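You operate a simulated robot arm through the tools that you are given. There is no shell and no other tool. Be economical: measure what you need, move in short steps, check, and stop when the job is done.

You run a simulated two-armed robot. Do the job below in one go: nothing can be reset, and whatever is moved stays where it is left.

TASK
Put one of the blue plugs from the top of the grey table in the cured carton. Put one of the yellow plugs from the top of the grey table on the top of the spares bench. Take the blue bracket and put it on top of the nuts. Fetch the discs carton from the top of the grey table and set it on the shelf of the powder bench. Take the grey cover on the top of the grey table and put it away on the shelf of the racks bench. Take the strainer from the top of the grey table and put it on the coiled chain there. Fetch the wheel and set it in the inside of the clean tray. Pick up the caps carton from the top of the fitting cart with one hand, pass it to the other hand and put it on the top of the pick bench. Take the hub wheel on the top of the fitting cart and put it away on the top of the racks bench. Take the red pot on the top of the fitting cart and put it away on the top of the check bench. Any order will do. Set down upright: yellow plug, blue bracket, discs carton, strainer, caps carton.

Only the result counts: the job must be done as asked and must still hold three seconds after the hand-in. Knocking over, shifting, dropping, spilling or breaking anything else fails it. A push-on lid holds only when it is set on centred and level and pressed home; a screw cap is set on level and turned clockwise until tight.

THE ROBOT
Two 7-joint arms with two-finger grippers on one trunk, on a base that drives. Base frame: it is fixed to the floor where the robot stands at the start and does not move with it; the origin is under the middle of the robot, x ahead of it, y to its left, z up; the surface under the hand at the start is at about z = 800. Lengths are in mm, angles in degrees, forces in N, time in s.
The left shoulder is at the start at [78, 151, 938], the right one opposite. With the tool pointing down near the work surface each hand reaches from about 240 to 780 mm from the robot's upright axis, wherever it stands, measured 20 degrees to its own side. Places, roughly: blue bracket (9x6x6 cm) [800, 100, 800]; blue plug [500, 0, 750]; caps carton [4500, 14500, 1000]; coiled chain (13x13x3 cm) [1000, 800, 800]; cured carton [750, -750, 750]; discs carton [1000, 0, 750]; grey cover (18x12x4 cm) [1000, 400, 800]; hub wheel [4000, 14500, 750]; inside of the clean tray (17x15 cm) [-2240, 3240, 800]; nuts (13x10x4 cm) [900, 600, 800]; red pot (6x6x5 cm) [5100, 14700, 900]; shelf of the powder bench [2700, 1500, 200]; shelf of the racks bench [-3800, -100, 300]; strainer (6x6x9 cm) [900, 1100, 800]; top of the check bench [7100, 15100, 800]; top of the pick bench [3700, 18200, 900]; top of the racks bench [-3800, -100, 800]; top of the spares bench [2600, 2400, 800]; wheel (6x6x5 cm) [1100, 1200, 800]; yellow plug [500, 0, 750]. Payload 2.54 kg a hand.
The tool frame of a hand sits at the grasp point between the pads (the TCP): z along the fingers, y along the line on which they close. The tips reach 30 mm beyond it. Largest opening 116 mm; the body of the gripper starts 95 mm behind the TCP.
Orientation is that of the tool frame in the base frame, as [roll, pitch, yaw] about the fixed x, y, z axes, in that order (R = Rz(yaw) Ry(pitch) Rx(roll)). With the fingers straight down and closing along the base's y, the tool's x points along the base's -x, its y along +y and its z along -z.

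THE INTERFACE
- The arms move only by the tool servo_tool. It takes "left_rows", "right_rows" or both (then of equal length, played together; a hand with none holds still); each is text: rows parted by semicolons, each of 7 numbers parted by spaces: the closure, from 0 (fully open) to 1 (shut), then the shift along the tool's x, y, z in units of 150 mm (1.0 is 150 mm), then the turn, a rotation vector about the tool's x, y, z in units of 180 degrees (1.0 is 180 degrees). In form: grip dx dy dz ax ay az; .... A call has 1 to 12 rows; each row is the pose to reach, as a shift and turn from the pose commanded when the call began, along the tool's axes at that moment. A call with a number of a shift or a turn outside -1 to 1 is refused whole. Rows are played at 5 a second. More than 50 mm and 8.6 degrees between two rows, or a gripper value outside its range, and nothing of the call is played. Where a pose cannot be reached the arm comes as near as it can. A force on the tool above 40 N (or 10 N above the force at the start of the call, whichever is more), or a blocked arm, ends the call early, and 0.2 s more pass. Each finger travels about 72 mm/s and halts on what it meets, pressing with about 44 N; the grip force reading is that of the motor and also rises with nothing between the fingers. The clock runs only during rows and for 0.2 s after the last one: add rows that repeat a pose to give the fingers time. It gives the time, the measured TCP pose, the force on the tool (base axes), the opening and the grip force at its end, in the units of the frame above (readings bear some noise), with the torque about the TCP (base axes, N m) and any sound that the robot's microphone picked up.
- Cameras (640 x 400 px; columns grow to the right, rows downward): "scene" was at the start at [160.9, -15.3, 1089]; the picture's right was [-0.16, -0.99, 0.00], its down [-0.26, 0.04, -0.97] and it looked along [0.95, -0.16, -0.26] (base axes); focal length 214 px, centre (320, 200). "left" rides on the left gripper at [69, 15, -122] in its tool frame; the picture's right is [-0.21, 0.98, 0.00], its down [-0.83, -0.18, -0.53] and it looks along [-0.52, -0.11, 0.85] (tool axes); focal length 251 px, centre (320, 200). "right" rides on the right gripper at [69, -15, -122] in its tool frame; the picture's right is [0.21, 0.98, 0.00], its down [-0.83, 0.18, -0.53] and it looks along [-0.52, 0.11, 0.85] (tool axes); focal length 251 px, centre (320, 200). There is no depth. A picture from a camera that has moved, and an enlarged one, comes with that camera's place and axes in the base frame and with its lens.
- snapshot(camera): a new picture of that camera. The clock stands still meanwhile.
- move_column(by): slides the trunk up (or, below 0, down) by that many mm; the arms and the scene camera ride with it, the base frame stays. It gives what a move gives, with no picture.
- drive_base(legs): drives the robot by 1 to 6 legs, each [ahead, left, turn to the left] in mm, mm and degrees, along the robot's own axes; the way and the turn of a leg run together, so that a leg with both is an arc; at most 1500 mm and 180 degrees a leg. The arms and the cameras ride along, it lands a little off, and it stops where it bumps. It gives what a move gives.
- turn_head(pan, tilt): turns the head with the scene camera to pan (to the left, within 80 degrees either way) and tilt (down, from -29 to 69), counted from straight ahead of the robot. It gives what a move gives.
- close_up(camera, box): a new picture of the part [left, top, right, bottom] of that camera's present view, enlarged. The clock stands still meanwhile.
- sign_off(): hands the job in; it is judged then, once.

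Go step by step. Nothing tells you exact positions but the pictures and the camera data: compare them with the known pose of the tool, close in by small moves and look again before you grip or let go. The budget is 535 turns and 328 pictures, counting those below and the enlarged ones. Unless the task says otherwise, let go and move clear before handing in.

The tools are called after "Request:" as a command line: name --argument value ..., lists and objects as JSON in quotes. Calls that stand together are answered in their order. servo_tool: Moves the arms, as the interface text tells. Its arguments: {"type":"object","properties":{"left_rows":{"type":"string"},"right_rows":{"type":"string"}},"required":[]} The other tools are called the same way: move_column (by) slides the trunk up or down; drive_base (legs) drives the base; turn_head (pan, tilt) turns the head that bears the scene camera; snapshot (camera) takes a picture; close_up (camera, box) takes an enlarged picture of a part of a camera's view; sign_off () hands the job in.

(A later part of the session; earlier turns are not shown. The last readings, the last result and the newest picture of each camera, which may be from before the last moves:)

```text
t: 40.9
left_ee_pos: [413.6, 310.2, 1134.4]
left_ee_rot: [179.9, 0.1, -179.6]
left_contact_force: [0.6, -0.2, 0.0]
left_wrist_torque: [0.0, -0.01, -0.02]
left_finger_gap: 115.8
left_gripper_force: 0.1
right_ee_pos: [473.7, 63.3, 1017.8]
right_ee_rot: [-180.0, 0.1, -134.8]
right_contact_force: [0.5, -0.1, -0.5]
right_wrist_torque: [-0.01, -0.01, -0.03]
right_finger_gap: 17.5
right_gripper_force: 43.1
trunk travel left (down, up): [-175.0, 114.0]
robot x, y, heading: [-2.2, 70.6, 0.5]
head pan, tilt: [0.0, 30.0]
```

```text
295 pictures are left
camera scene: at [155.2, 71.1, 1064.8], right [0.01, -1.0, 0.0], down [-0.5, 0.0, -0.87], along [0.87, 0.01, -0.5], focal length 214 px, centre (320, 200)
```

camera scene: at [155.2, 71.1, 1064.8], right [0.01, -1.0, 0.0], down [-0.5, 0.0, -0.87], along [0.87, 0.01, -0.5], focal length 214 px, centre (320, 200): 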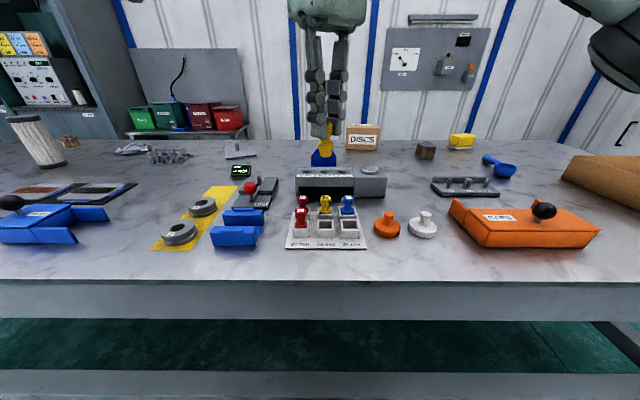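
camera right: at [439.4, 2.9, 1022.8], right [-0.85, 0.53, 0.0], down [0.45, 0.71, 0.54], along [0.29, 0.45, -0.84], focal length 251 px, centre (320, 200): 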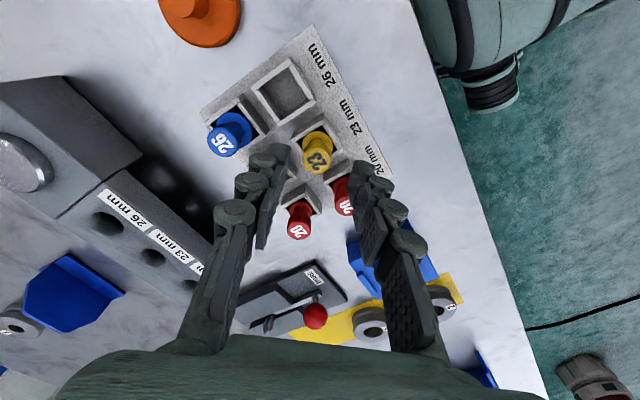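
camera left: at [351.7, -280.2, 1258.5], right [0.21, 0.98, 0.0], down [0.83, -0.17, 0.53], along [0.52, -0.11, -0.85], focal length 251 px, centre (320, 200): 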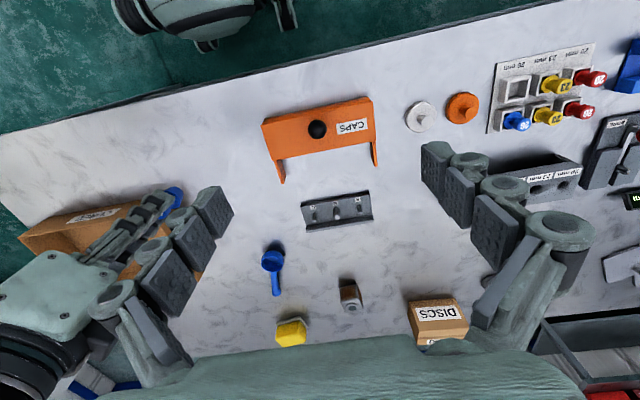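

Yellow plug secured. I retract the right hand and drive right past the table end, then look.

Request:
servo_tool --right_rows "0.95 0.2 0.01 0 0 0 0.042;0.95 0.4 0.03 0 0 0 0.084;0.95 0.6 0.05 0 0 0 0.126;0.95 0.8 0.06 0 0 0 0.168;0.95 1 0.08 0 0 0 0.21;0.95 1 0.08 0 0 0 0.25"

Request:
drive_base --legs '[[0, -1300, 0]]'

Request:
turn_head --pan -35 --tilt 20

Request:
snapshot --camera "scene"

```text
t: 42.3
left_ee_pos: [413.0, 309.1, 1136.3]
left_ee_rot: [-180.0, 0.0, -179.6]
left_contact_force: [0.6, 0.7, 0.2]
left_wrist_torque: [0.01, -0.02, 0.04]
left_finger_gap: 115.9
left_gripper_force: 0.1
right_ee_pos: [362.3, -34.3, 1014.4]
right_ee_rot: [180.0, 0.2, -179.8]
right_contact_force: [0.0, 0.4, -0.5]
right_wrist_torque: [-0.01, 0.0, -0.02]
right_finger_gap: 17.3
right_gripper_force: 43.0
trunk travel left (down, up): [-175.0, 114.0]
robot x, y, heading: [-3.5, 66.5, 0.5]
head pan, tilt: [0.0, 30.0]
```

```text
t: 55.2
left_ee_pos: [440.2, -994.6, 1134.3]
left_ee_rot: [-180.0, -0.1, -177.3]
left_contact_force: [0.5, -0.1, -0.3]
left_wrist_torque: [0.01, 0.02, 0.03]
left_finger_gap: 115.9
left_gripper_force: 0.1
right_ee_pos: [401.4, -1340.8, 1013.9]
right_ee_rot: [179.9, 0.1, -177.5]
right_contact_force: [-0.4, -0.1, 0.2]
right_wrist_torque: [-0.01, 0.01, 0.0]
right_finger_gap: 17.9
right_gripper_force: 43.6
trunk travel left (down, up): [-175.0, 114.0]
robot x, y, heading: [30.9, -1251.0, 2.7]
head pan, tilt: [0.0, 30.0]
```

```text
t: 56.2
left_ee_pos: [438.7, -994.1, 1135.4]
left_ee_rot: [180.0, 0.0, -177.3]
left_contact_force: [0.1, -0.8, -0.4]
left_wrist_torque: [-0.02, 0.0, 0.02]
left_finger_gap: 115.9
left_gripper_force: 0.0
right_ee_pos: [400.9, -1340.1, 1014.5]
right_ee_rot: [179.9, 0.1, -177.5]
right_contact_force: [0.3, 0.0, -0.6]
right_wrist_torque: [-0.01, 0.03, -0.02]
right_finger_gap: 18.2
right_gripper_force: 42.8
trunk travel left (down, up): [-175.0, 114.0]
robot x, y, heading: [30.7, -1252.6, 2.9]
head pan, tilt: [-35.0, 20.0]
```

```text
294 pictures are left
camera scene: at [179.0, -1297.1, 1080.9], right [-0.53, -0.85, 0.0], down [-0.29, 0.18, -0.94], along [0.79, -0.5, -0.34], focal length 214 px, centre (320, 200)
```

scene: 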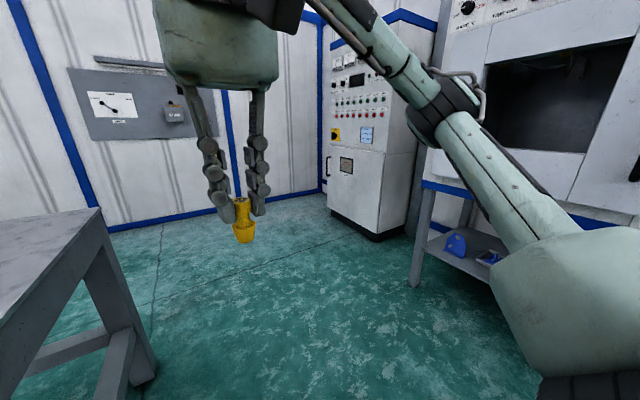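

Clear floor beyond: wall at x≈3000, cabinets past y≈−2500. I drive round the table's right end into the aisle behind and turn to face it.

Request:
drive_base --legs '[[0, -390, -2.7], [1500, 0, 0], [70, 0, 0]]'

Request:
turn_head --pan 60 --tilt 20

Request:
snapshot --camera "scene"

```text
t: 68.3
left_ee_pos: [2050.0, -1427.7, 1134.3]
left_ee_rot: [180.0, 0.0, 179.2]
left_contact_force: [-0.1, -0.1, -0.5]
left_wrist_torque: [-0.01, -0.01, -0.02]
left_finger_gap: 116.2
left_gripper_force: 0.1
right_ee_pos: [1990.3, -1771.0, 1014.3]
right_ee_rot: [179.9, 0.2, 179.0]
right_contact_force: [-0.4, -0.3, -0.4]
right_wrist_torque: [-0.03, -0.01, 0.03]
right_finger_gap: 18.4
right_gripper_force: 44.0
trunk travel left (down, up): [-175.0, 114.0]
robot x, y, heading: [1624.8, -1658.2, -0.7]
head pan, tilt: [-35.0, 20.0]
```

```text
t: 70.0
left_ee_pos: [2049.1, -1427.3, 1135.7]
left_ee_rot: [180.0, 0.0, 179.2]
left_contact_force: [-0.5, -0.3, 0.1]
left_wrist_torque: [0.02, -0.01, 0.01]
left_finger_gap: 115.9
left_gripper_force: 0.1
right_ee_pos: [1989.2, -1771.6, 1014.7]
right_ee_rot: [179.8, 0.1, 179.0]
right_contact_force: [-0.5, -0.8, -0.4]
right_wrist_torque: [0.0, -0.01, 0.01]
right_finger_gap: 18.4
right_gripper_force: 43.2
trunk travel left (down, up): [-175.0, 114.0]
robot x, y, heading: [1623.7, -1659.5, -0.8]
head pan, tilt: [60.0, 20.0]
```

```text
293 pictures are left
camera scene: at [1743.2, -1580.1, 1080.9], right [0.86, -0.51, 0.0], down [-0.18, -0.29, -0.94], along [0.48, 0.81, -0.34], focal length 214 px, centre (320, 200)
```

scene: 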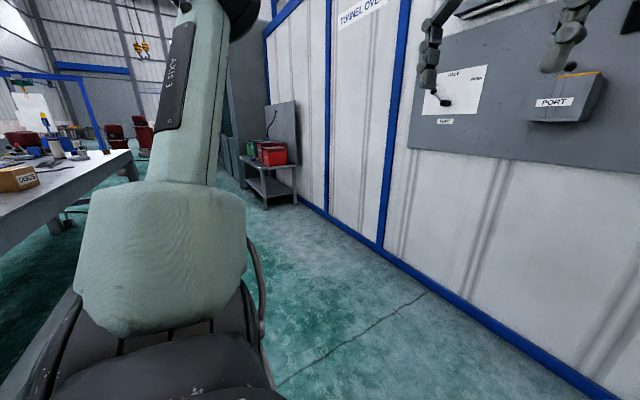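

The aisle is clear. I turn to face −x here and drive sideways toward the disc carton.

Request:
drive_base --legs '[[0, 0, 90], [0, 0, 90.7], [0, -1500, 0]]'

Request:
turn_head --pan 0 --tilt 30

Request:
snapshot --camera "scene"

```text
t: 92.7
left_ee_pos: [1157.5, -398.3, 1136.0]
left_ee_rot: [-180.0, 0.0, 3.4]
left_contact_force: [-0.2, 0.2, 0.2]
left_wrist_torque: [0.01, 0.01, -0.02]
left_finger_gap: 116.1
left_gripper_force: 0.0
right_ee_pos: [1190.9, -52.8, 1015.0]
right_ee_rot: [179.8, 0.1, 3.0]
right_contact_force: [-0.5, 0.2, -0.6]
right_wrist_torque: [-0.01, -0.01, 0.0]
right_finger_gap: 18.2
right_gripper_force: 43.5
trunk travel left (down, up): [-175.0, 114.0]
robot x, y, heading: [1560.6, -137.2, -176.6]
head pan, tilt: [60.0, 20.0]
```

```text
t: 94.0
left_ee_pos: [1158.5, -398.4, 1135.2]
left_ee_rot: [-180.0, 0.0, 3.4]
left_contact_force: [0.1, -0.3, 0.7]
left_wrist_torque: [0.0, 0.02, 0.01]
left_finger_gap: 116.0
left_gripper_force: 0.0
right_ee_pos: [1192.1, -51.8, 1014.9]
right_ee_rot: [179.9, 0.0, 3.2]
right_contact_force: [0.6, 0.2, 0.7]
right_wrist_torque: [-0.01, -0.01, 0.0]
right_finger_gap: 18.5
right_gripper_force: 43.4
trunk travel left (down, up): [-175.0, 114.0]
robot x, y, heading: [1556.9, -135.1, -176.7]
head pan, tilt: [0.0, 30.0]
```

```text
292 pictures are left
camera scene: at [1405.4, -146.8, 1064.9], right [-0.06, 1.0, 0.0], down [0.5, 0.03, -0.87], along [-0.86, -0.05, -0.5], focal length 214 px, centre (320, 200)
```

scene: 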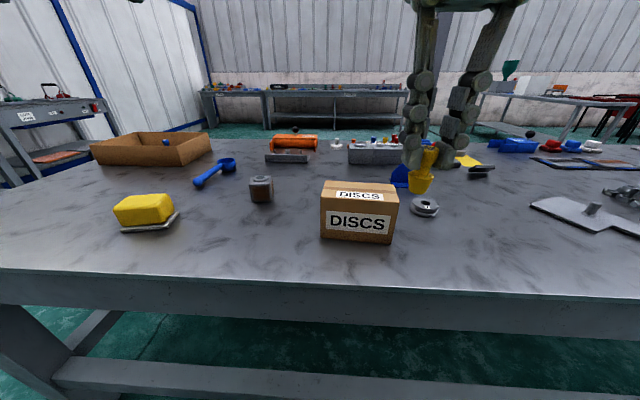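

The disc carton is right ahead. I zoom for its size and pose.

Request:
close_up --camera "scene" --box '[290, 160, 450, 260]'

Request:
snapshot --camera "left"

```text
4.00 times, centred on (370, 210) of scene
camera zoom: at [1405.4, -146.8, 1064.9], right [-0.06, 1.0, 0.0], down [0.5, 0.03, -0.87], along [-0.86, -0.05, -0.5], focal length 858 px, centre (120, 160)
```

zoom: 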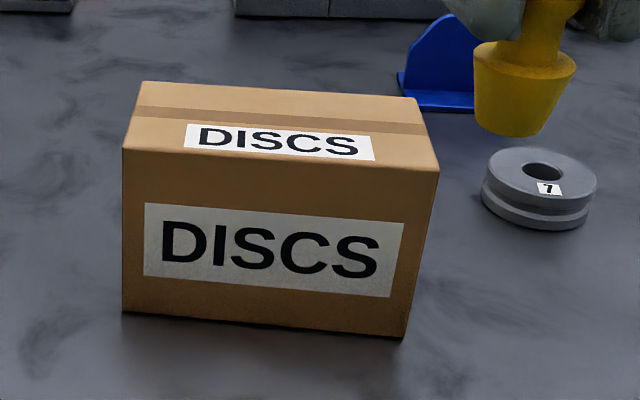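

```text
290 pictures are left
camera left: at [1229.4, -410.9, 1258.5], right [-0.16, -0.99, 0.0], down [-0.83, 0.13, 0.53], along [-0.53, 0.08, -0.85], focal length 251 px, centre (320, 200)
```

left: 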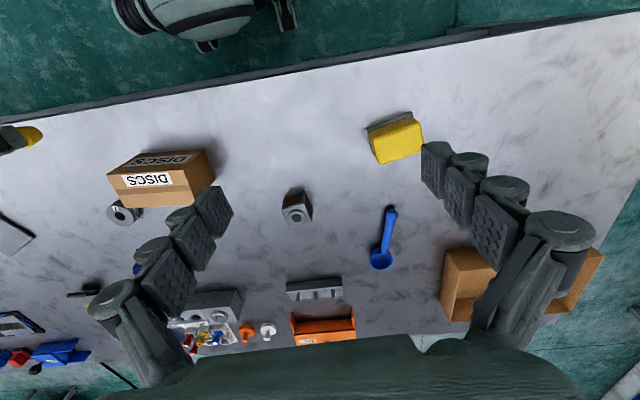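

The carton is about 126×68×87 mm, centred at [1066, −98], turned ≈ −4.5°. I align the robot, then bring the left hand over turned 90° so it grips the 68 mm sides.

Request:
drive_base --legs '[[-25, -150, -3.3]]'

Request:
servo_tool --left_rows "0 0 0 0 0 0 0.045;0 0 0 0 0 0 0.09;0 0 0 0 0 0 0.135;0 0 0 0 0 0 0.18;0 0 0 0 0 0 0.225;0 0 0 0 0 0 0.27;0 0 0 0 0 0 0.315;0 0 0 0 0 0 0.36;0 0 0 0 0 0 0.405;0 0 0 0 0 0 0.45;0 0 0 0 0 0 0.495;0 0 0 0 0 0 0.52"

```text
t: 96.1
left_ee_pos: [1164.1, -225.1, 1134.9]
left_ee_rot: [180.0, 0.0, -0.2]
left_contact_force: [-0.1, -0.2, -0.3]
left_wrist_torque: [-0.02, -0.01, -0.01]
left_finger_gap: 116.0
left_gripper_force: 0.1
right_ee_pos: [1218.5, 118.9, 1015.0]
right_ee_rot: [180.0, 0.1, -0.3]
right_contact_force: [0.2, 0.5, -0.3]
right_wrist_torque: [0.0, 0.0, 0.02]
right_finger_gap: 18.3
right_gripper_force: 43.4
trunk travel left (down, up): [-175.0, 114.0]
robot x, y, heading: [1584.3, 11.8, 179.8]
head pan, tilt: [0.0, 30.0]
```

```text
t: 98.7
left_ee_pos: [1164.1, -225.3, 1135.4]
left_ee_rot: [180.0, 0.0, -93.8]
left_contact_force: [-0.8, 0.8, -0.7]
left_wrist_torque: [-0.02, -0.02, 0.04]
left_finger_gap: 115.9
left_gripper_force: 0.1
right_ee_pos: [1218.7, 119.8, 1013.7]
right_ee_rot: [179.9, 0.1, -0.3]
right_contact_force: [-0.6, -0.4, -0.6]
right_wrist_torque: [-0.03, -0.03, 0.0]
right_finger_gap: 18.4
right_gripper_force: 44.1
trunk travel left (down, up): [-175.0, 114.0]
robot x, y, heading: [1585.0, 11.7, 179.9]
head pan, tilt: [0.0, 30.0]
```

Now move toward the approach point above-left of the carton while tilting 40° so the fingers point down and toward +y.

Request:
servo_tool --left_rows "0 -0.03 0.11 0.16 0 -0.037 0;0 -0.06 0.22 0.33 0 -0.074 0;0 -0.1 0.33 0.5 0 -0.111 0;0 -0.13 0.44 0.66 0 -0.148 0;0 -0.16 0.56 0.83 0 -0.185 0;0 -0.19 0.667 1 0 -0.222 0;0 -0.19 0.667 1 0 -0.222 0"

Request:
snapshot --camera "scene"

Request:
snapshot --camera "left"

```text
t: 100.3
left_ee_pos: [1065.6, -187.9, 986.9]
left_ee_rot: [179.8, 40.1, -93.6]
left_contact_force: [0.0, -0.4, -0.7]
left_wrist_torque: [0.03, -0.01, -0.02]
left_finger_gap: 116.0
left_gripper_force: 0.0
right_ee_pos: [1218.1, 119.1, 1014.2]
right_ee_rot: [179.9, 0.0, -0.3]
right_contact_force: [0.7, 0.4, -0.4]
right_wrist_torque: [0.0, 0.01, -0.02]
right_finger_gap: 18.4
right_gripper_force: 43.5
trunk travel left (down, up): [-175.0, 114.0]
robot x, y, heading: [1584.8, 11.5, 180.0]
head pan, tilt: [0.0, 30.0]
```

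```text
289 pictures are left
camera scene: at [1425.5, 11.9, 1064.9], right [0.0, 1.0, 0.0], down [0.5, 0.0, -0.87], along [-0.87, 0.0, -0.5], focal length 214 px, centre (320, 200)
```

scene: 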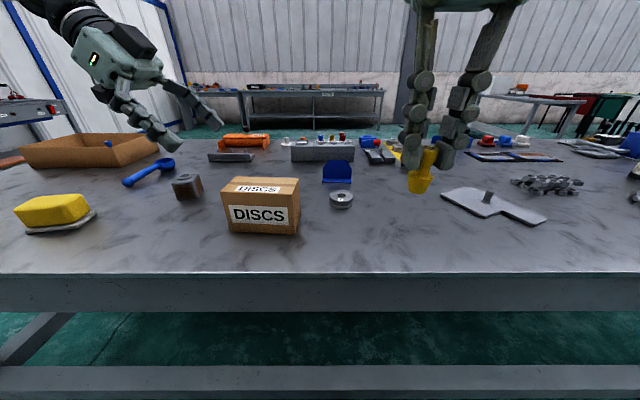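

```text
288 pictures are left
camera left: at [1044.2, -318.6, 1036.9], right [-0.96, 0.23, 0.14], down [0.2, 0.28, 0.94], along [0.17, 0.93, -0.31], focal length 251 px, centre (320, 200)
```

left: 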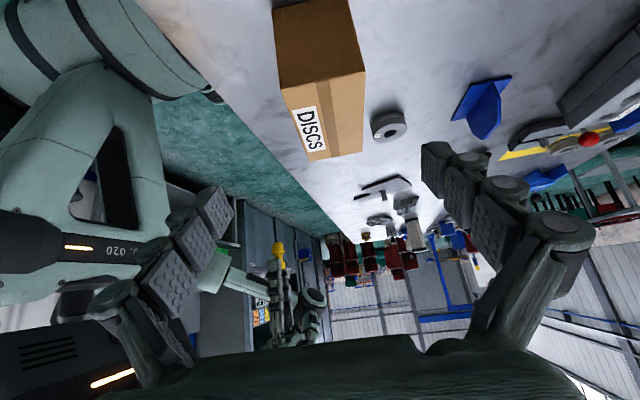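

The pose works. I advance along the fingers toward the carton and check before closing.

Request:
servo_tool --left_rows "0 0.05 0.02 0.2 0 0 0;0 0.1 0.039 0.4 0 0 0;0 0.14 0.039 0.6 0 0 0;0 0.14 0.039 0.6 0 0 0"

Request:
close_up --camera "scene" --box '[160, 120, 340, 245]'

Request:
snapshot --camera "left"

```text
t: 101.3
left_ee_pos: [1061.2, -149.5, 901.4]
left_ee_rot: [179.9, 40.0, -93.7]
left_contact_force: [0.1, 0.4, -0.2]
left_wrist_torque: [-0.01, 0.03, 0.02]
left_finger_gap: 116.2
left_gripper_force: 0.0
right_ee_pos: [1218.2, 118.9, 1014.5]
right_ee_rot: [180.0, 0.1, -0.3]
right_contact_force: [-0.3, -0.1, -0.7]
right_wrist_torque: [0.0, 0.02, -0.01]
right_finger_gap: 18.6
right_gripper_force: 43.9
trunk travel left (down, up): [-175.0, 114.0]
robot x, y, heading: [1584.6, 11.7, 180.0]
head pan, tilt: [0.0, 30.0]
```

```text
3.20 times, centred on (250, 182) of scene
camera zoom: at [1425.4, 11.8, 1064.9], right [0.0, 1.0, 0.0], down [0.5, 0.0, -0.87], along [-0.87, 0.0, -0.5], focal length 686 px, centre (544, 256)
```

zoom: 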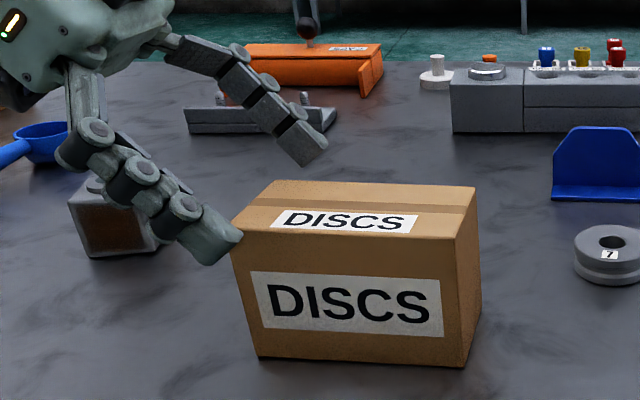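

```text
286 pictures are left
camera left: at [1039.1, -279.9, 952.9], right [-0.96, 0.23, 0.14], down [0.2, 0.28, 0.94], along [0.17, 0.93, -0.31], focal length 251 px, centre (320, 200)
```

left: 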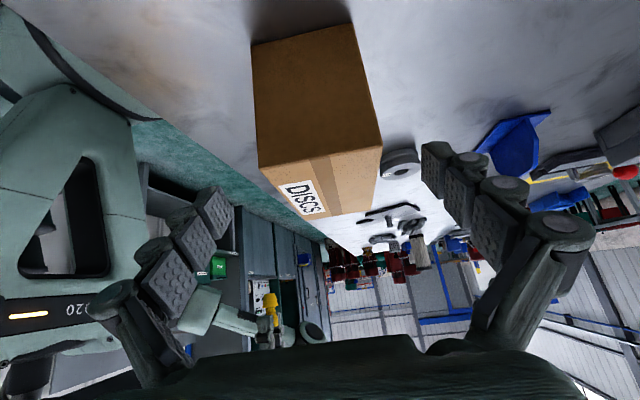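

Both fingers straddle the carton. Advance the last 51 mm and close.

Request:
servo_tool --left_rows "0 -0.01 -0.01 0.12 0 0 0;0 -0.03 -0.01 0.24 0 0 0;0 -0.03 -0.01 0.34 0 0 0;0.3 -0.03 -0.01 0.34 0 0 0;0.6 -0.03 -0.01 0.34 0 0 0;0.6 -0.03 -0.01 0.34 0 0 0;0.6 -0.03 -0.01 0.34 0 0 0"

Request:
close_up --camera "scene" --box '[160, 120, 340, 245]'

```text
t: 102.9
left_ee_pos: [1065.3, -113.0, 866.3]
left_ee_rot: [179.9, 40.0, -93.7]
left_contact_force: [-2.5, -0.9, 3.0]
left_wrist_torque: [0.1, 0.18, -0.05]
left_finger_gap: 67.6
left_gripper_force: 43.9
right_ee_pos: [1219.4, 119.0, 1014.2]
right_ee_rot: [179.9, 0.1, -0.3]
right_contact_force: [-0.1, -0.5, -0.2]
right_wrist_torque: [-0.01, 0.0, -0.01]
right_finger_gap: 18.2
right_gripper_force: 43.5
trunk travel left (down, up): [-175.0, 114.0]
robot x, y, heading: [1580.6, 16.7, 179.9]
head pan, tilt: [0.0, 30.0]
```

```text
3.20 times, centred on (250, 182) of scene
camera zoom: at [1425.5, 11.8, 1064.9], right [0.0, 1.0, 0.0], down [0.5, 0.0, -0.87], along [-0.87, 0.0, -0.5], focal length 686 px, centre (544, 256)
```

zoom: 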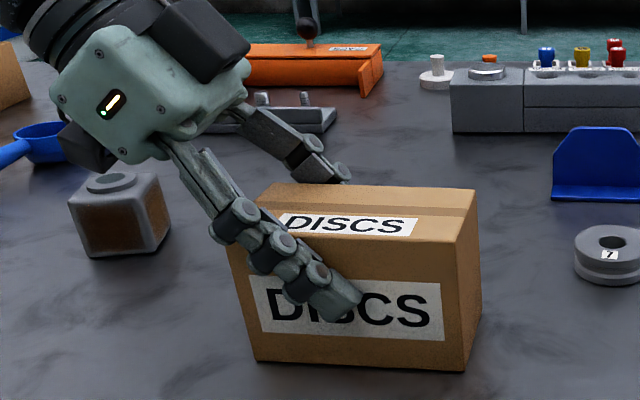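

Carton gripped. Lift straight up.

Request:
servo_tool --left_rows "0.6 -0.05 0 -0.06 0 0 0;0.6 -0.2 0 -0.24 0 0 0;0.6 -0.36 0 -0.43 0 0 0;0.6 -0.514 0 -0.613 0 0 0;0.6 -0.514 0 -0.613 0 0 0"

Request:
snapshot --camera "scene"

```text
t: 104.1
left_ee_pos: [1067.6, -114.5, 988.9]
left_ee_rot: [180.0, 40.0, -93.6]
left_contact_force: [0.3, -0.1, -4.2]
left_wrist_torque: [-0.05, 0.03, 0.01]
left_finger_gap: 67.1
left_gripper_force: 44.0
right_ee_pos: [1217.9, 118.4, 1014.2]
right_ee_rot: [179.8, 0.1, -0.3]
right_contact_force: [-0.3, -0.4, 0.0]
right_wrist_torque: [-0.01, -0.05, -0.02]
right_finger_gap: 18.4
right_gripper_force: 43.9
trunk travel left (down, up): [-175.0, 114.0]
robot x, y, heading: [1585.2, 8.6, 179.7]
head pan, tilt: [0.0, 30.0]
```

```text
284 pictures are left
camera scene: at [1425.2, 11.8, 1064.8], right [0.0, 1.0, 0.0], down [0.5, 0.0, -0.87], along [-0.87, 0.0, -0.5], focal length 214 px, centre (320, 200)
```

scene: 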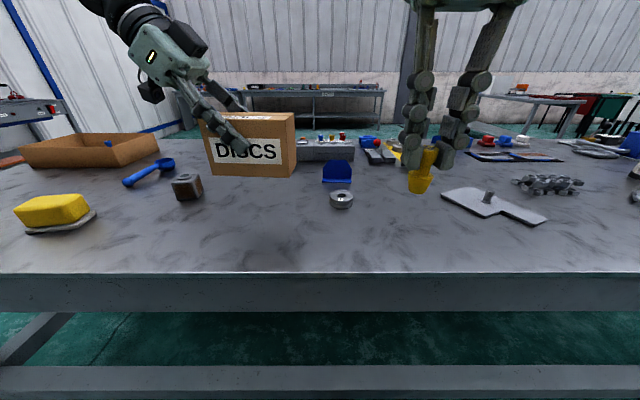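

Held well. I back off from the table, turn to face the powder bench, and look at it.

Request:
drive_base --legs '[[-250, 0, 0], [0, 0, -90], [600, 0, 0], [0, 0, -60]]'

Request:
turn_head --pan 0 --tilt 20

Request:
snapshot --camera "scene"

```text
t: 115.6
left_ee_pos: [2228.1, 960.9, 988.4]
left_ee_rot: [-180.0, 40.1, 114.2]
left_contact_force: [-1.0, 0.9, -4.2]
left_wrist_torque: [0.07, 0.02, 0.02]
left_finger_gap: 67.2
left_gripper_force: 44.1
right_ee_pos: [2204.1, 684.0, 1016.0]
right_ee_rot: [179.9, 0.1, -152.4]
right_contact_force: [0.0, 0.0, 0.3]
right_wrist_torque: [0.02, 0.02, 0.0]
right_finger_gap: 18.6
right_gripper_force: 44.0
trunk travel left (down, up): [-175.0, 114.0]
robot x, y, heading: [1830.3, 610.4, 27.7]
head pan, tilt: [0.0, 30.0]
```

```text
t: 116.3
left_ee_pos: [2227.6, 960.4, 988.8]
left_ee_rot: [-180.0, 40.0, 114.2]
left_contact_force: [-0.4, 0.2, -3.3]
left_wrist_torque: [0.04, 0.03, -0.02]
left_finger_gap: 66.9
left_gripper_force: 43.6
right_ee_pos: [2204.2, 685.1, 1015.2]
right_ee_rot: [179.9, 0.1, -152.4]
right_contact_force: [0.0, -0.6, -0.1]
right_wrist_torque: [0.0, 0.0, 0.05]
right_finger_gap: 18.2
right_gripper_force: 43.5
trunk travel left (down, up): [-175.0, 114.0]
robot x, y, heading: [1830.3, 607.1, 27.5]
head pan, tilt: [0.0, 20.0]
```

```text
283 pictures are left
camera scene: at [1974.8, 684.3, 1080.8], right [0.47, -0.88, 0.0], down [-0.3, -0.16, -0.94], along [0.83, 0.44, -0.34], focal length 214 px, centre (320, 200)
```

scene: 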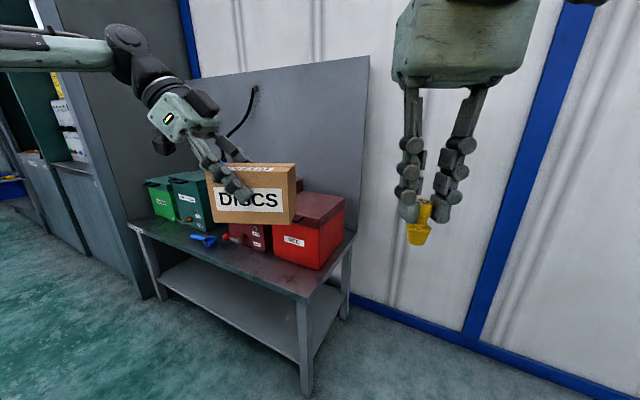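

The bench top is at z≈517 with a shelf at z≈195, front edge x≈2440, y from 1000 to 2140. I rotate the carton so its long side points away from the robot.

Request:
servo_tool --left_rows "0.6 0 0 0 -0.028 0 -0.033;0.6 0 0 0 -0.056 0 -0.066;0.6 0 0 0 -0.084 0 -0.1;0.6 0 0 0 -0.111 0 -0.133;0.6 0 0 0 -0.139 0 -0.166;0.6 0 0 0 -0.167 0 -0.199;0.6 0 0 0 -0.195 0 -0.232;0.6 0 0 0 -0.223 0 -0.265;0.6 0 0 0 -0.251 0 -0.299;0.6 0 0 0 -0.278 0 -0.332;0.6 0 0 0 -0.306 0 -0.365;0.6 0 0 0 -0.334 0 -0.398"

Request:
drive_base --legs '[[0, 0, -27.6], [180, 600, 0]]'

Request:
turn_head --pan 0 --tilt 50

Request:
snapshot --camera "scene"

```text
t: 118.9
left_ee_pos: [2228.4, 959.6, 988.5]
left_ee_rot: [180.0, 40.1, -152.1]
left_contact_force: [0.3, 0.0, -3.7]
left_wrist_torque: [0.01, 0.01, 0.0]
left_finger_gap: 67.1
left_gripper_force: 43.8
right_ee_pos: [2204.0, 686.0, 1014.9]
right_ee_rot: [179.9, 0.1, -152.4]
right_contact_force: [0.7, -1.0, -0.1]
right_wrist_torque: [0.02, 0.0, -0.02]
right_finger_gap: 18.5
right_gripper_force: 43.5
trunk travel left (down, up): [-175.0, 114.0]
robot x, y, heading: [1829.6, 611.0, 28.1]
head pan, tilt: [0.0, 20.0]
```

```text
t: 126.7
left_ee_pos: [2523.9, 1348.7, 987.7]
left_ee_rot: [180.0, 40.1, 179.7]
left_contact_force: [0.1, -0.2, -4.0]
left_wrist_torque: [0.02, 0.07, 0.02]
left_finger_gap: 67.0
left_gripper_force: 43.6
right_ee_pos: [2373.1, 1117.6, 1015.7]
right_ee_rot: [179.8, 0.2, 179.6]
right_contact_force: [0.9, 0.2, 0.3]
right_wrist_torque: [-0.02, 0.02, 0.0]
right_finger_gap: 18.1
right_gripper_force: 43.4
trunk travel left (down, up): [-175.0, 114.0]
robot x, y, heading: [2008.9, 1220.8, -0.3]
head pan, tilt: [0.0, 20.0]
```

```text
t: 127.6
left_ee_pos: [2525.0, 1348.7, 987.9]
left_ee_rot: [-179.9, 40.0, 179.7]
left_contact_force: [0.1, 0.2, -3.8]
left_wrist_torque: [-0.02, 0.05, -0.02]
left_finger_gap: 67.3
left_gripper_force: 43.9
right_ee_pos: [2373.8, 1117.4, 1015.2]
right_ee_rot: [179.9, 0.1, 179.5]
right_contact_force: [0.0, 0.2, -0.1]
right_wrist_torque: [0.01, 0.04, -0.01]
right_finger_gap: 18.3
right_gripper_force: 43.8
trunk travel left (down, up): [-175.0, 114.0]
robot x, y, heading: [2006.8, 1227.6, -0.2]
head pan, tilt: [0.0, 50.0]
```

```text
282 pictures are left
camera scene: at [2154.6, 1224.5, 1035.3], right [0.0, -1.0, 0.0], down [-0.77, 0.0, -0.64], along [0.64, 0.0, -0.77], focal length 214 px, centre (320, 200)
```

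scene: 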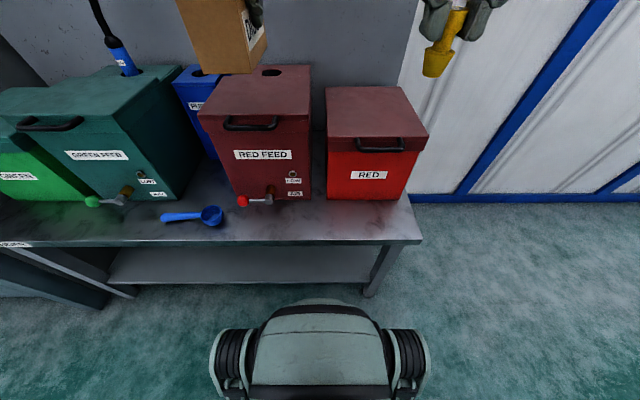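

I see boxes on the bench top and a free shelf below. I back off 190 mm, lower the trunk, and bring the carton down to shelf height outside the bench.

Request:
drive_base --legs '[[-190, 0, 0.2]]'

Request:
move_column --by -150

Request:
servo_tool --left_rows "0.6 0.193 0 0.23 0 0 0;0.6 0.386 0 0.46 0 0 0;0.6 0.579 0 0.69 0 0 0;0.6 0.772 0 0.919 0 0 0"

Request:
servo_tool --left_rows "0.6 0.193 0 0.23 0 0 0;0.6 0.386 0 0.46 0 0 0;0.6 0.579 0 0.69 0 0 0;0.6 0.772 0 0.919 0 0 0"

Request:
snapshot --camera "scene"

```text
t: 129.2
left_ee_pos: [2338.3, 1352.5, 987.6]
left_ee_rot: [-179.9, 39.9, -179.9]
left_contact_force: [0.1, -0.3, -4.1]
left_wrist_torque: [0.0, 0.01, 0.06]
left_finger_gap: 67.2
left_gripper_force: 44.1
right_ee_pos: [2187.3, 1118.4, 1014.8]
right_ee_rot: [180.0, 0.0, 180.0]
right_contact_force: [0.3, -0.1, 0.7]
right_wrist_torque: [-0.02, 0.0, 0.04]
right_finger_gap: 18.4
right_gripper_force: 43.7
trunk travel left (down, up): [-175.0, 114.0]
robot x, y, heading: [1823.0, 1225.4, 0.1]
head pan, tilt: [0.0, 50.0]
```

```text
t: 130.9
left_ee_pos: [2339.4, 1352.8, 838.0]
left_ee_rot: [-179.9, 40.0, -179.9]
left_contact_force: [-0.8, -0.6, -3.1]
left_wrist_torque: [0.03, 0.08, -0.01]
left_finger_gap: 67.1
left_gripper_force: 44.1
right_ee_pos: [2188.4, 1120.2, 864.2]
right_ee_rot: [180.0, 0.1, -180.0]
right_contact_force: [0.1, 0.2, 0.2]
right_wrist_torque: [0.03, 0.01, 0.0]
right_finger_gap: 18.5
right_gripper_force: 43.9
trunk travel left (down, up): [-25.0, 264.0]
robot x, y, heading: [1825.9, 1226.2, 0.1]
head pan, tilt: [0.0, 50.0]
```

```text
t: 131.9
left_ee_pos: [2336.8, 1350.6, 657.1]
left_ee_rot: [-179.9, 40.0, -179.8]
left_contact_force: [-1.0, 0.2, -3.5]
left_wrist_torque: [0.01, 0.04, -0.01]
left_finger_gap: 67.1
left_gripper_force: 44.2
right_ee_pos: [2187.4, 1120.1, 864.4]
right_ee_rot: [179.9, 0.1, -180.0]
right_contact_force: [-0.1, 0.0, 0.0]
right_wrist_torque: [0.01, -0.04, 0.01]
right_finger_gap: 18.2
right_gripper_force: 42.9
trunk travel left (down, up): [-25.0, 264.0]
robot x, y, heading: [1821.9, 1224.2, 0.1]
head pan, tilt: [0.0, 50.0]
```

```text
t: 132.9
left_ee_pos: [2335.1, 1365.4, 489.4]
left_ee_rot: [-179.7, 39.8, -179.8]
left_contact_force: [-0.1, 0.1, -5.1]
left_wrist_torque: [0.01, 0.02, -0.01]
left_finger_gap: 67.1
left_gripper_force: 44.2
left hand out of reach, approached as far as the arm can: row 4
right_ee_pos: [2189.1, 1120.0, 864.1]
right_ee_rot: [180.0, 0.1, 179.9]
right_contact_force: [0.9, -1.3, -0.8]
right_wrist_torque: [0.03, -0.03, 0.0]
right_finger_gap: 18.2
right_gripper_force: 43.5
trunk travel left (down, up): [-25.0, 264.0]
robot x, y, heading: [1826.8, 1226.1, 0.2]
head pan, tilt: [0.0, 50.0]
```

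```text
281 pictures are left
camera scene: at [1969.1, 1225.7, 885.4], right [0.0, -1.0, 0.0], down [-0.77, 0.0, -0.64], along [0.64, 0.0, -0.77], focal length 214 px, centre (320, 200)
```

scene: 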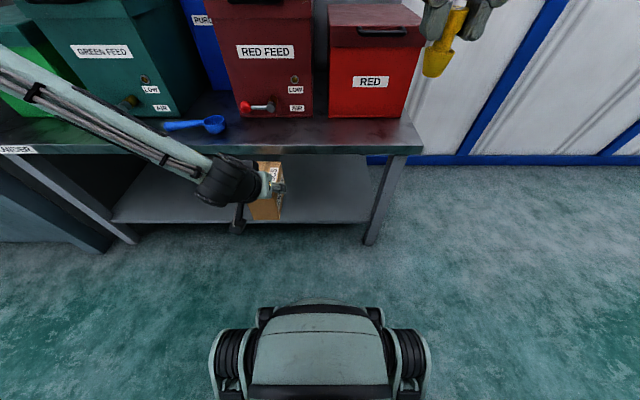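

The arm folded to a limit at z≈489. I back the robot 110 mm and extend the arm forward, so it straightens for reaching low.

Request:
drive_base --legs '[[-120, 0, 0]]'

Request:
move_column --by -24

Request:
servo_tool --left_rows "0.6 -0.153 0 0.129 0 0 0;0.6 -0.307 0 0.257 0 0 0;0.6 -0.45 0 0.38 0 0 0;0.6 -0.58 0 0.49 0 0 0;0.6 -0.45 0 0.645 0 0 0;0.6 -0.25 0 0.875 0 0 0"

```text
t: 134.1
left_ee_pos: [2217.5, 1367.2, 490.7]
left_ee_rot: [-179.9, 39.9, -179.7]
left_contact_force: [-0.7, -0.2, -3.5]
left_wrist_torque: [0.01, 0.07, -0.03]
left_finger_gap: 67.1
left_gripper_force: 43.7
right_ee_pos: [2069.7, 1121.7, 865.4]
right_ee_rot: [179.9, 0.1, -179.8]
right_contact_force: [0.2, -0.3, 0.5]
right_wrist_torque: [-0.02, 0.03, -0.03]
right_finger_gap: 18.4
right_gripper_force: 44.0
trunk travel left (down, up): [-25.0, 264.0]
robot x, y, heading: [1701.4, 1226.7, 0.1]
head pan, tilt: [0.0, 50.0]
```

```text
t: 134.8
left_ee_pos: [2216.8, 1367.6, 465.2]
left_ee_rot: [-179.9, 39.9, -179.6]
left_contact_force: [0.7, 0.4, -4.0]
left_wrist_torque: [-0.01, 0.06, -0.01]
left_finger_gap: 67.1
left_gripper_force: 44.1
right_ee_pos: [2071.1, 1121.7, 841.0]
right_ee_rot: [179.9, 0.1, -179.8]
right_contact_force: [0.4, 0.6, 0.1]
right_wrist_torque: [0.04, 0.02, 0.01]
right_finger_gap: 18.1
right_gripper_force: 43.4
trunk travel left (down, up): [-1.0, 288.0]
robot x, y, heading: [1704.5, 1222.0, 0.5]
head pan, tilt: [0.0, 50.0]
```

```text
t: 136.2
left_ee_pos: [2306.4, 1410.8, 439.5]
left_ee_rot: [-179.7, 39.9, -179.6]
left_contact_force: [0.1, -0.2, -4.4]
left_wrist_torque: [0.0, 0.07, 0.02]
left_finger_gap: 67.0
left_gripper_force: 44.4
left hand out of reach, approached as far as the arm can: row 2, 3, 4, 5, 6
right_ee_pos: [2069.8, 1120.7, 839.8]
right_ee_rot: [179.8, 0.2, -179.8]
right_contact_force: [-0.2, -0.5, -1.0]
right_wrist_torque: [-0.02, 0.02, -0.06]
right_finger_gap: 18.5
right_gripper_force: 43.2
trunk travel left (down, up): [-1.0, 288.0]
robot x, y, heading: [1708.1, 1223.7, 0.5]
head pan, tilt: [0.0, 50.0]
```

Still limited. I look at the arm's posture.

Request:
turn_head --pan 40 --tilt 35

Request:
snapshot --camera "scene"

```text
t: 137.3
left_ee_pos: [2305.2, 1410.0, 440.8]
left_ee_rot: [-179.8, 39.9, -179.5]
left_contact_force: [-0.2, -0.3, -3.7]
left_wrist_torque: [-0.02, 0.05, -0.01]
left_finger_gap: 67.0
left_gripper_force: 44.2
right_ee_pos: [2070.4, 1119.6, 840.0]
right_ee_rot: [179.9, 0.1, -179.8]
right_contact_force: [-0.7, 0.3, 0.5]
right_wrist_torque: [0.01, -0.03, 0.01]
right_finger_gap: 18.2
right_gripper_force: 43.6
trunk travel left (down, up): [-1.0, 288.0]
robot x, y, heading: [1704.0, 1224.7, 0.4]
head pan, tilt: [40.0, 35.0]
```

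```text
280 pictures are left
camera scene: at [1840.6, 1282.2, 883.0], right [0.65, -0.76, 0.0], down [-0.44, -0.37, -0.82], along [0.62, 0.53, -0.57], focal length 214 px, centre (320, 200)
```

scene: 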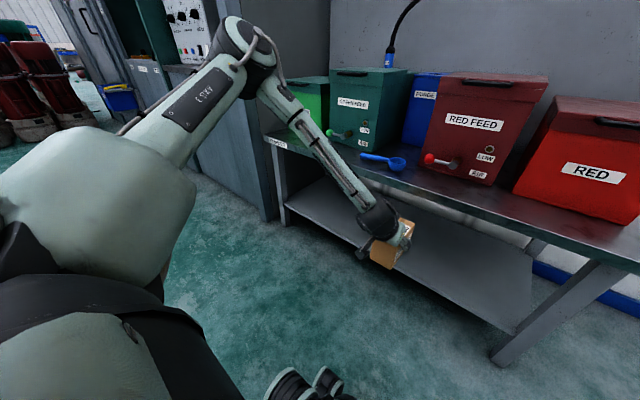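

The elbow is high and out to the left. I try shifting the hand further left and then down.

Request:
servo_tool --left_rows "0.6 0 0.3 0 0 0 0;0.6 0 0.6 0 0 0 0;0.6 0 0.9 0 0 0 0;0.6 0.15 0.9 0.18 0 0 0;0.6 0.3 0.9 0.36 0 0 0;0.6 0.45 0.9 0.54 0 0 0"

```text
t: 138.7
left_ee_pos: [2301.8, 1549.6, 366.1]
left_ee_rot: [-180.0, 39.9, -179.7]
left_contact_force: [0.4, 0.2, -3.5]
left_wrist_torque: [0.0, 0.08, -0.02]
left_finger_gap: 67.3
left_gripper_force: 44.1
left hand out of reach, approached as far as the arm can: row 6
right_ee_pos: [2070.5, 1121.6, 839.3]
right_ee_rot: [179.8, 0.1, -179.8]
right_contact_force: [0.7, 0.1, -0.1]
right_wrist_torque: [0.03, 0.01, -0.05]
right_finger_gap: 18.3
right_gripper_force: 44.0
trunk travel left (down, up): [-1.0, 288.0]
robot x, y, heading: [1705.7, 1222.8, 0.3]
head pan, tilt: [40.0, 35.0]
```

That helps: z is 366 now. Continue left and down.

Request:
servo_tool --left_rows "0.6 0 0.3 0 0 0 0;0.6 0 0.6 0 0 0 0;0.6 0 0.8 0 0 0 0;0.6 0.1 0.85 0.12 0 0 0;0.6 0.2 0.9 0.24 0 0 0;0.6 0.3 0.9 0.36 0 0 0;0.6 0.35 0.9 0.42 0 0 0"

Request:
snapshot --camera "scene"

```text
t: 140.3
left_ee_pos: [2276.4, 1689.0, 342.7]
left_ee_rot: [-179.9, 39.8, -179.8]
left_contact_force: [0.0, -0.9, -3.9]
left_wrist_torque: [0.01, 0.05, 0.03]
left_finger_gap: 67.1
left_gripper_force: 43.5
left hand out of reach, approached as far as the arm can: row 4, 5, 6, 7
right_ee_pos: [2070.4, 1120.7, 841.1]
right_ee_rot: [179.9, 0.1, -179.8]
right_contact_force: [0.2, -0.5, -1.3]
right_wrist_torque: [-0.02, 0.01, -0.03]
right_finger_gap: 18.0
right_gripper_force: 43.4
trunk travel left (down, up): [-1.0, 288.0]
robot x, y, heading: [1704.4, 1225.6, 0.4]
head pan, tilt: [40.0, 35.0]
```

```text
279 pictures are left
camera scene: at [1840.6, 1282.5, 882.9], right [0.65, -0.76, 0.0], down [-0.44, -0.37, -0.82], along [0.62, 0.53, -0.57], focal length 214 px, centre (320, 200)
```

scene: 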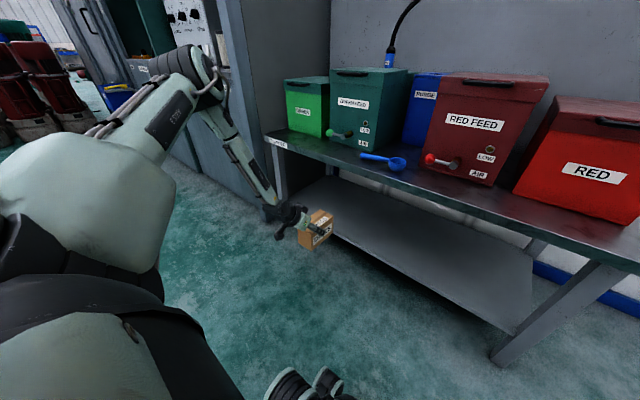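

Too far left is worse. I go back to the better spot and try further forward and down instead.

Request:
servo_tool --left_rows "0.6 0 -0.3 0 0 0 0;0.6 0 -0.6 0 0 0 0;0.6 0 -0.9 0 0 0 0;0.6 -0.13 -0.95 0.11 0 0 0;0.6 -0.26 -1 0.22 0 0 0;0.6 -0.39 -1 0.33 0 0 0;0.6 -0.29 -1 0.45 0 0 0;0.6 -0.19 -1 0.57 0 0 0;0.6 -0.09 -1 0.69 0 0 0"

```text
t: 142.3
left_ee_pos: [2324.7, 1561.2, 370.2]
left_ee_rot: [-179.9, 39.9, -179.7]
left_contact_force: [-0.4, -0.6, -3.7]
left_wrist_torque: [0.01, 0.06, -0.01]
left_finger_gap: 67.1
left_gripper_force: 44.3
left hand out of reach, approached as far as the arm can: row 1, 2, 3, 4, 5, 6, 7, 8, 9
right_ee_pos: [2071.7, 1120.7, 840.4]
right_ee_rot: [180.0, 0.2, -179.7]
right_contact_force: [0.1, -0.6, -0.5]
right_wrist_torque: [0.01, 0.04, -0.01]
right_finger_gap: 18.6
right_gripper_force: 44.0
trunk travel left (down, up): [-1.0, 288.0]
robot x, y, heading: [1702.7, 1223.0, 0.3]
head pan, tilt: [40.0, 35.0]
```

I test whether tilt is the limiting factor by tilting 8° each way in place, while asking for lower.

Request:
servo_tool --left_rows "0.6 0 0 0 0 0.045 0;0.6 0.1 0 0.12 0 0.045 0;0.6 0.2 0 0.24 0 0.045 0;0.6 0.3 0 0.36 0 0.045 0;0.6 0.3 0 0.36 0 0.045 0"

Request:
servo_tool --left_rows "0.6 0 0 0 0 -0.04 0;0.6 0 0 0 0 -0.08 0;0.6 0.1 0 0.12 0 -0.09 0;0.6 0.2 0 0.24 0 -0.09 0;0.6 0.3 0 0.36 0 -0.09 0;0.6 0.3 0 0.36 0 -0.09 0"

```text
t: 143.5
left_ee_pos: [2308.5, 1563.6, 354.6]
left_ee_rot: [-179.8, 31.8, -179.8]
left_contact_force: [0.0, -0.2, -4.1]
left_wrist_torque: [-0.02, 0.06, 0.03]
left_finger_gap: 67.1
left_gripper_force: 44.0
left hand out of reach, approached as far as the arm can: row 2, 3, 4, 5
right_ee_pos: [2070.1, 1120.5, 841.8]
right_ee_rot: [180.0, 0.1, -179.7]
right_contact_force: [0.8, 0.5, -0.3]
right_wrist_torque: [-0.01, 0.0, -0.01]
right_finger_gap: 18.4
right_gripper_force: 43.0
trunk travel left (down, up): [-1.0, 288.0]
robot x, y, heading: [1702.9, 1224.2, 0.7]
head pan, tilt: [40.0, 35.0]
```

```text
t: 144.9
left_ee_pos: [2281.2, 1572.7, 373.0]
left_ee_rot: [-179.9, 48.0, -179.6]
left_contact_force: [-0.8, 0.6, -3.9]
left_wrist_torque: [0.01, 0.04, -0.04]
left_finger_gap: 67.2
left_gripper_force: 44.2
left hand out of reach, approached as far as the arm can: row 1, 2, 3, 4, 5, 6
right_ee_pos: [2070.0, 1121.6, 840.6]
right_ee_rot: [179.9, 0.1, -179.8]
right_contact_force: [-0.4, 0.2, -0.1]
right_wrist_torque: [0.04, 0.0, -0.01]
right_finger_gap: 18.7
right_gripper_force: 43.8
trunk travel left (down, up): [-1.0, 288.0]
robot x, y, heading: [1702.4, 1222.8, 0.4]
head pan, tilt: [40.0, 35.0]
```

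The limit seems to be the elbow-up arm posture. I back off, turn along the free aisle, and straighten the arm forward to let the elbow drop.

Request:
drive_base --legs '[[-90, 0, 0], [0, 0, -90]]'

Request:
servo_tool --left_rows "0.6 -0.22 -0.1 0.2 0 0 0;0.6 -0.44 -0.2 0.4 0 0 0;0.6 -0.66 -0.3 0.6 0 0 0;0.6 -0.88 -0.4 0.8 0 0 0;0.6 -1 -0.5 0.95 0 0 0"

Request:
servo_tool --left_rows "0.6 0.2 0 0.17 0 0 0;0.6 0.4 0 0.34 0 0 0;0.6 0.6 0 0.5 0 0 0;0.6 0.8 0 0.67 0 0 0;0.6 1 0 0.84 0 0 0"

Request:
snapshot --camera "scene"

```text
t: 150.0
left_ee_pos: [1940.0, 633.4, 373.5]
left_ee_rot: [-179.7, 47.9, 88.0]
left_contact_force: [-0.4, 0.1, -3.6]
left_wrist_torque: [0.05, 0.0, -0.01]
left_finger_gap: 66.9
left_gripper_force: 44.2
right_ee_pos: [1495.3, 862.2, 840.1]
right_ee_rot: [179.9, 0.1, 87.8]
right_contact_force: [-0.2, 0.3, 0.0]
right_wrist_torque: [-0.01, 0.01, 0.01]
right_finger_gap: 18.4
right_gripper_force: 43.5
trunk travel left (down, up): [-1.0, 288.0]
robot x, y, heading: [1615.2, 1223.0, -91.9]
head pan, tilt: [40.0, 35.0]
```

```text
t: 151.2
left_ee_pos: [1885.6, 485.4, 449.9]
left_ee_rot: [-179.8, 47.9, 87.9]
left_contact_force: [0.6, 0.4, -3.9]
left_wrist_torque: [0.07, -0.02, -0.02]
left_finger_gap: 67.2
left_gripper_force: 44.0
left hand out of reach, approached as far as the arm can: row 1, 2, 3, 4, 5
right_ee_pos: [1495.6, 864.0, 840.9]
right_ee_rot: [179.9, 0.0, 87.8]
right_contact_force: [-0.6, 0.5, -1.0]
right_wrist_torque: [0.0, 0.0, 0.0]
right_finger_gap: 18.2
right_gripper_force: 44.3
trunk travel left (down, up): [-1.0, 288.0]
robot x, y, heading: [1611.6, 1226.5, -91.9]
head pan, tilt: [40.0, 35.0]
```

```text
t: 152.4
left_ee_pos: [1917.2, 541.5, 407.2]
left_ee_rot: [-179.7, 47.9, 88.0]
left_contact_force: [-0.3, 0.1, -3.6]
left_wrist_torque: [0.07, 0.01, -0.02]
left_finger_gap: 66.8
left_gripper_force: 43.9
left hand out of reach, approached as far as the arm can: row 1, 2, 3, 4, 5
right_ee_pos: [1495.4, 863.4, 839.3]
right_ee_rot: [179.9, 0.1, 87.9]
right_contact_force: [0.8, -0.6, 0.6]
right_wrist_torque: [0.01, -0.02, -0.05]
right_finger_gap: 18.3
right_gripper_force: 43.4
trunk travel left (down, up): [-1.0, 288.0]
robot x, y, heading: [1616.4, 1224.8, -91.8]
head pan, tilt: [40.0, 35.0]
```

```text
278 pictures are left
camera scene: at [1667.5, 1086.5, 883.0], right [-0.79, -0.62, 0.0], down [-0.35, 0.45, -0.82], along [0.5, -0.65, -0.57], focal length 214 px, centre (320, 200)
```

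scene: 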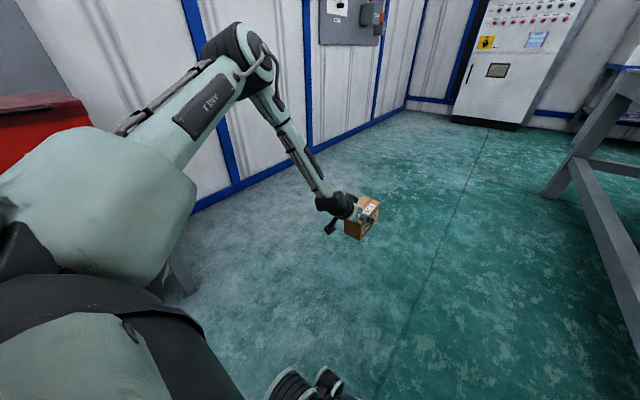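

I probe how low the arm can get with the hand vertical, in free space here.

Request:
servo_tool --left_rows "0.6 0.1 0 -0.1 0 0.045 0;0.6 0.2 0 -0.2 0 0.09 0;0.6 0.3 0 -0.3 0 0.135 0;0.6 0.4 0 -0.4 0 0.18 0;0.6 0.5 0 -0.5 0 0.222 0;0.6 0.5 0 -0.5 0 0.266 0;0.6 0.5 0 -0.5 0 0.266 0"

Request:
servo_tool --left_rows "0.6 0 0 0.2 0 0 0;0.6 0 0 0.4 0 0 0;0.6 0 0 0.6 0 0 0;0.6 0 0 0.8 0 0 0;0.6 0 0 1 0 0 0;0.6 0 0 1 0 0 0"

Request:
servo_tool --left_rows "0.6 0 0 0.2 0 0 0;0.6 0 0 0.4 0 0 0;0.6 0 0 0.6 0 0 0;0.6 0 0 0.8 0 0 0;0.6 0 0 1 0 0 0;0.6 0 0 1 0 0 0"

```text
t: 154.0
left_ee_pos: [1912.6, 652.1, 400.4]
left_ee_rot: [-179.8, 0.0, 87.8]
left_contact_force: [0.2, -0.4, -3.9]
left_wrist_torque: [0.02, 0.01, 0.02]
left_finger_gap: 67.3
left_gripper_force: 44.1
right_ee_pos: [1494.5, 863.0, 841.2]
right_ee_rot: [179.8, 0.1, 87.8]
right_contact_force: [-0.6, 0.3, -0.6]
right_wrist_torque: [-0.02, 0.02, -0.02]
right_finger_gap: 18.2
right_gripper_force: 43.7
trunk travel left (down, up): [-1.0, 288.0]
robot x, y, heading: [1615.2, 1226.3, -92.3]
head pan, tilt: [40.0, 35.0]
```

```text
t: 155.4
left_ee_pos: [1931.0, 694.1, 336.4]
left_ee_rot: [-179.9, 0.1, 87.8]
left_contact_force: [0.2, 0.2, -3.9]
left_wrist_torque: [-0.05, -0.01, -0.01]
left_finger_gap: 67.2
left_gripper_force: 43.9
left hand out of reach, approached as far as the arm can: row 2, 3, 4, 5, 6
right_ee_pos: [1495.1, 863.1, 840.5]
right_ee_rot: [179.9, 0.1, 87.8]
right_contact_force: [0.3, -0.1, -0.2]
right_wrist_torque: [-0.05, 0.0, -0.01]
right_finger_gap: 18.2
right_gripper_force: 43.6
trunk travel left (down, up): [-1.0, 288.0]
robot x, y, heading: [1618.1, 1218.9, -92.0]
head pan, tilt: [40.0, 35.0]
```

```text
t: 156.8
left_ee_pos: [1947.6, 734.6, 315.7]
left_ee_rot: [-180.0, 0.1, 87.8]
left_contact_force: [0.0, -0.1, -3.9]
left_wrist_torque: [-0.03, -0.02, 0.0]
left_finger_gap: 67.1
left_gripper_force: 43.6
left hand out of reach, approached as far as the arm can: row 1, 2, 3, 4, 5, 6
right_ee_pos: [1494.1, 864.2, 840.5]
right_ee_rot: [179.9, 0.1, 87.8]
right_contact_force: [-0.9, 0.4, 0.1]
right_wrist_torque: [-0.01, -0.01, 0.01]
right_finger_gap: 18.5
right_gripper_force: 42.7
trunk travel left (down, up): [-1.0, 288.0]
robot x, y, heading: [1612.3, 1222.7, -91.9]
head pan, tilt: [40.0, 35.0]
```

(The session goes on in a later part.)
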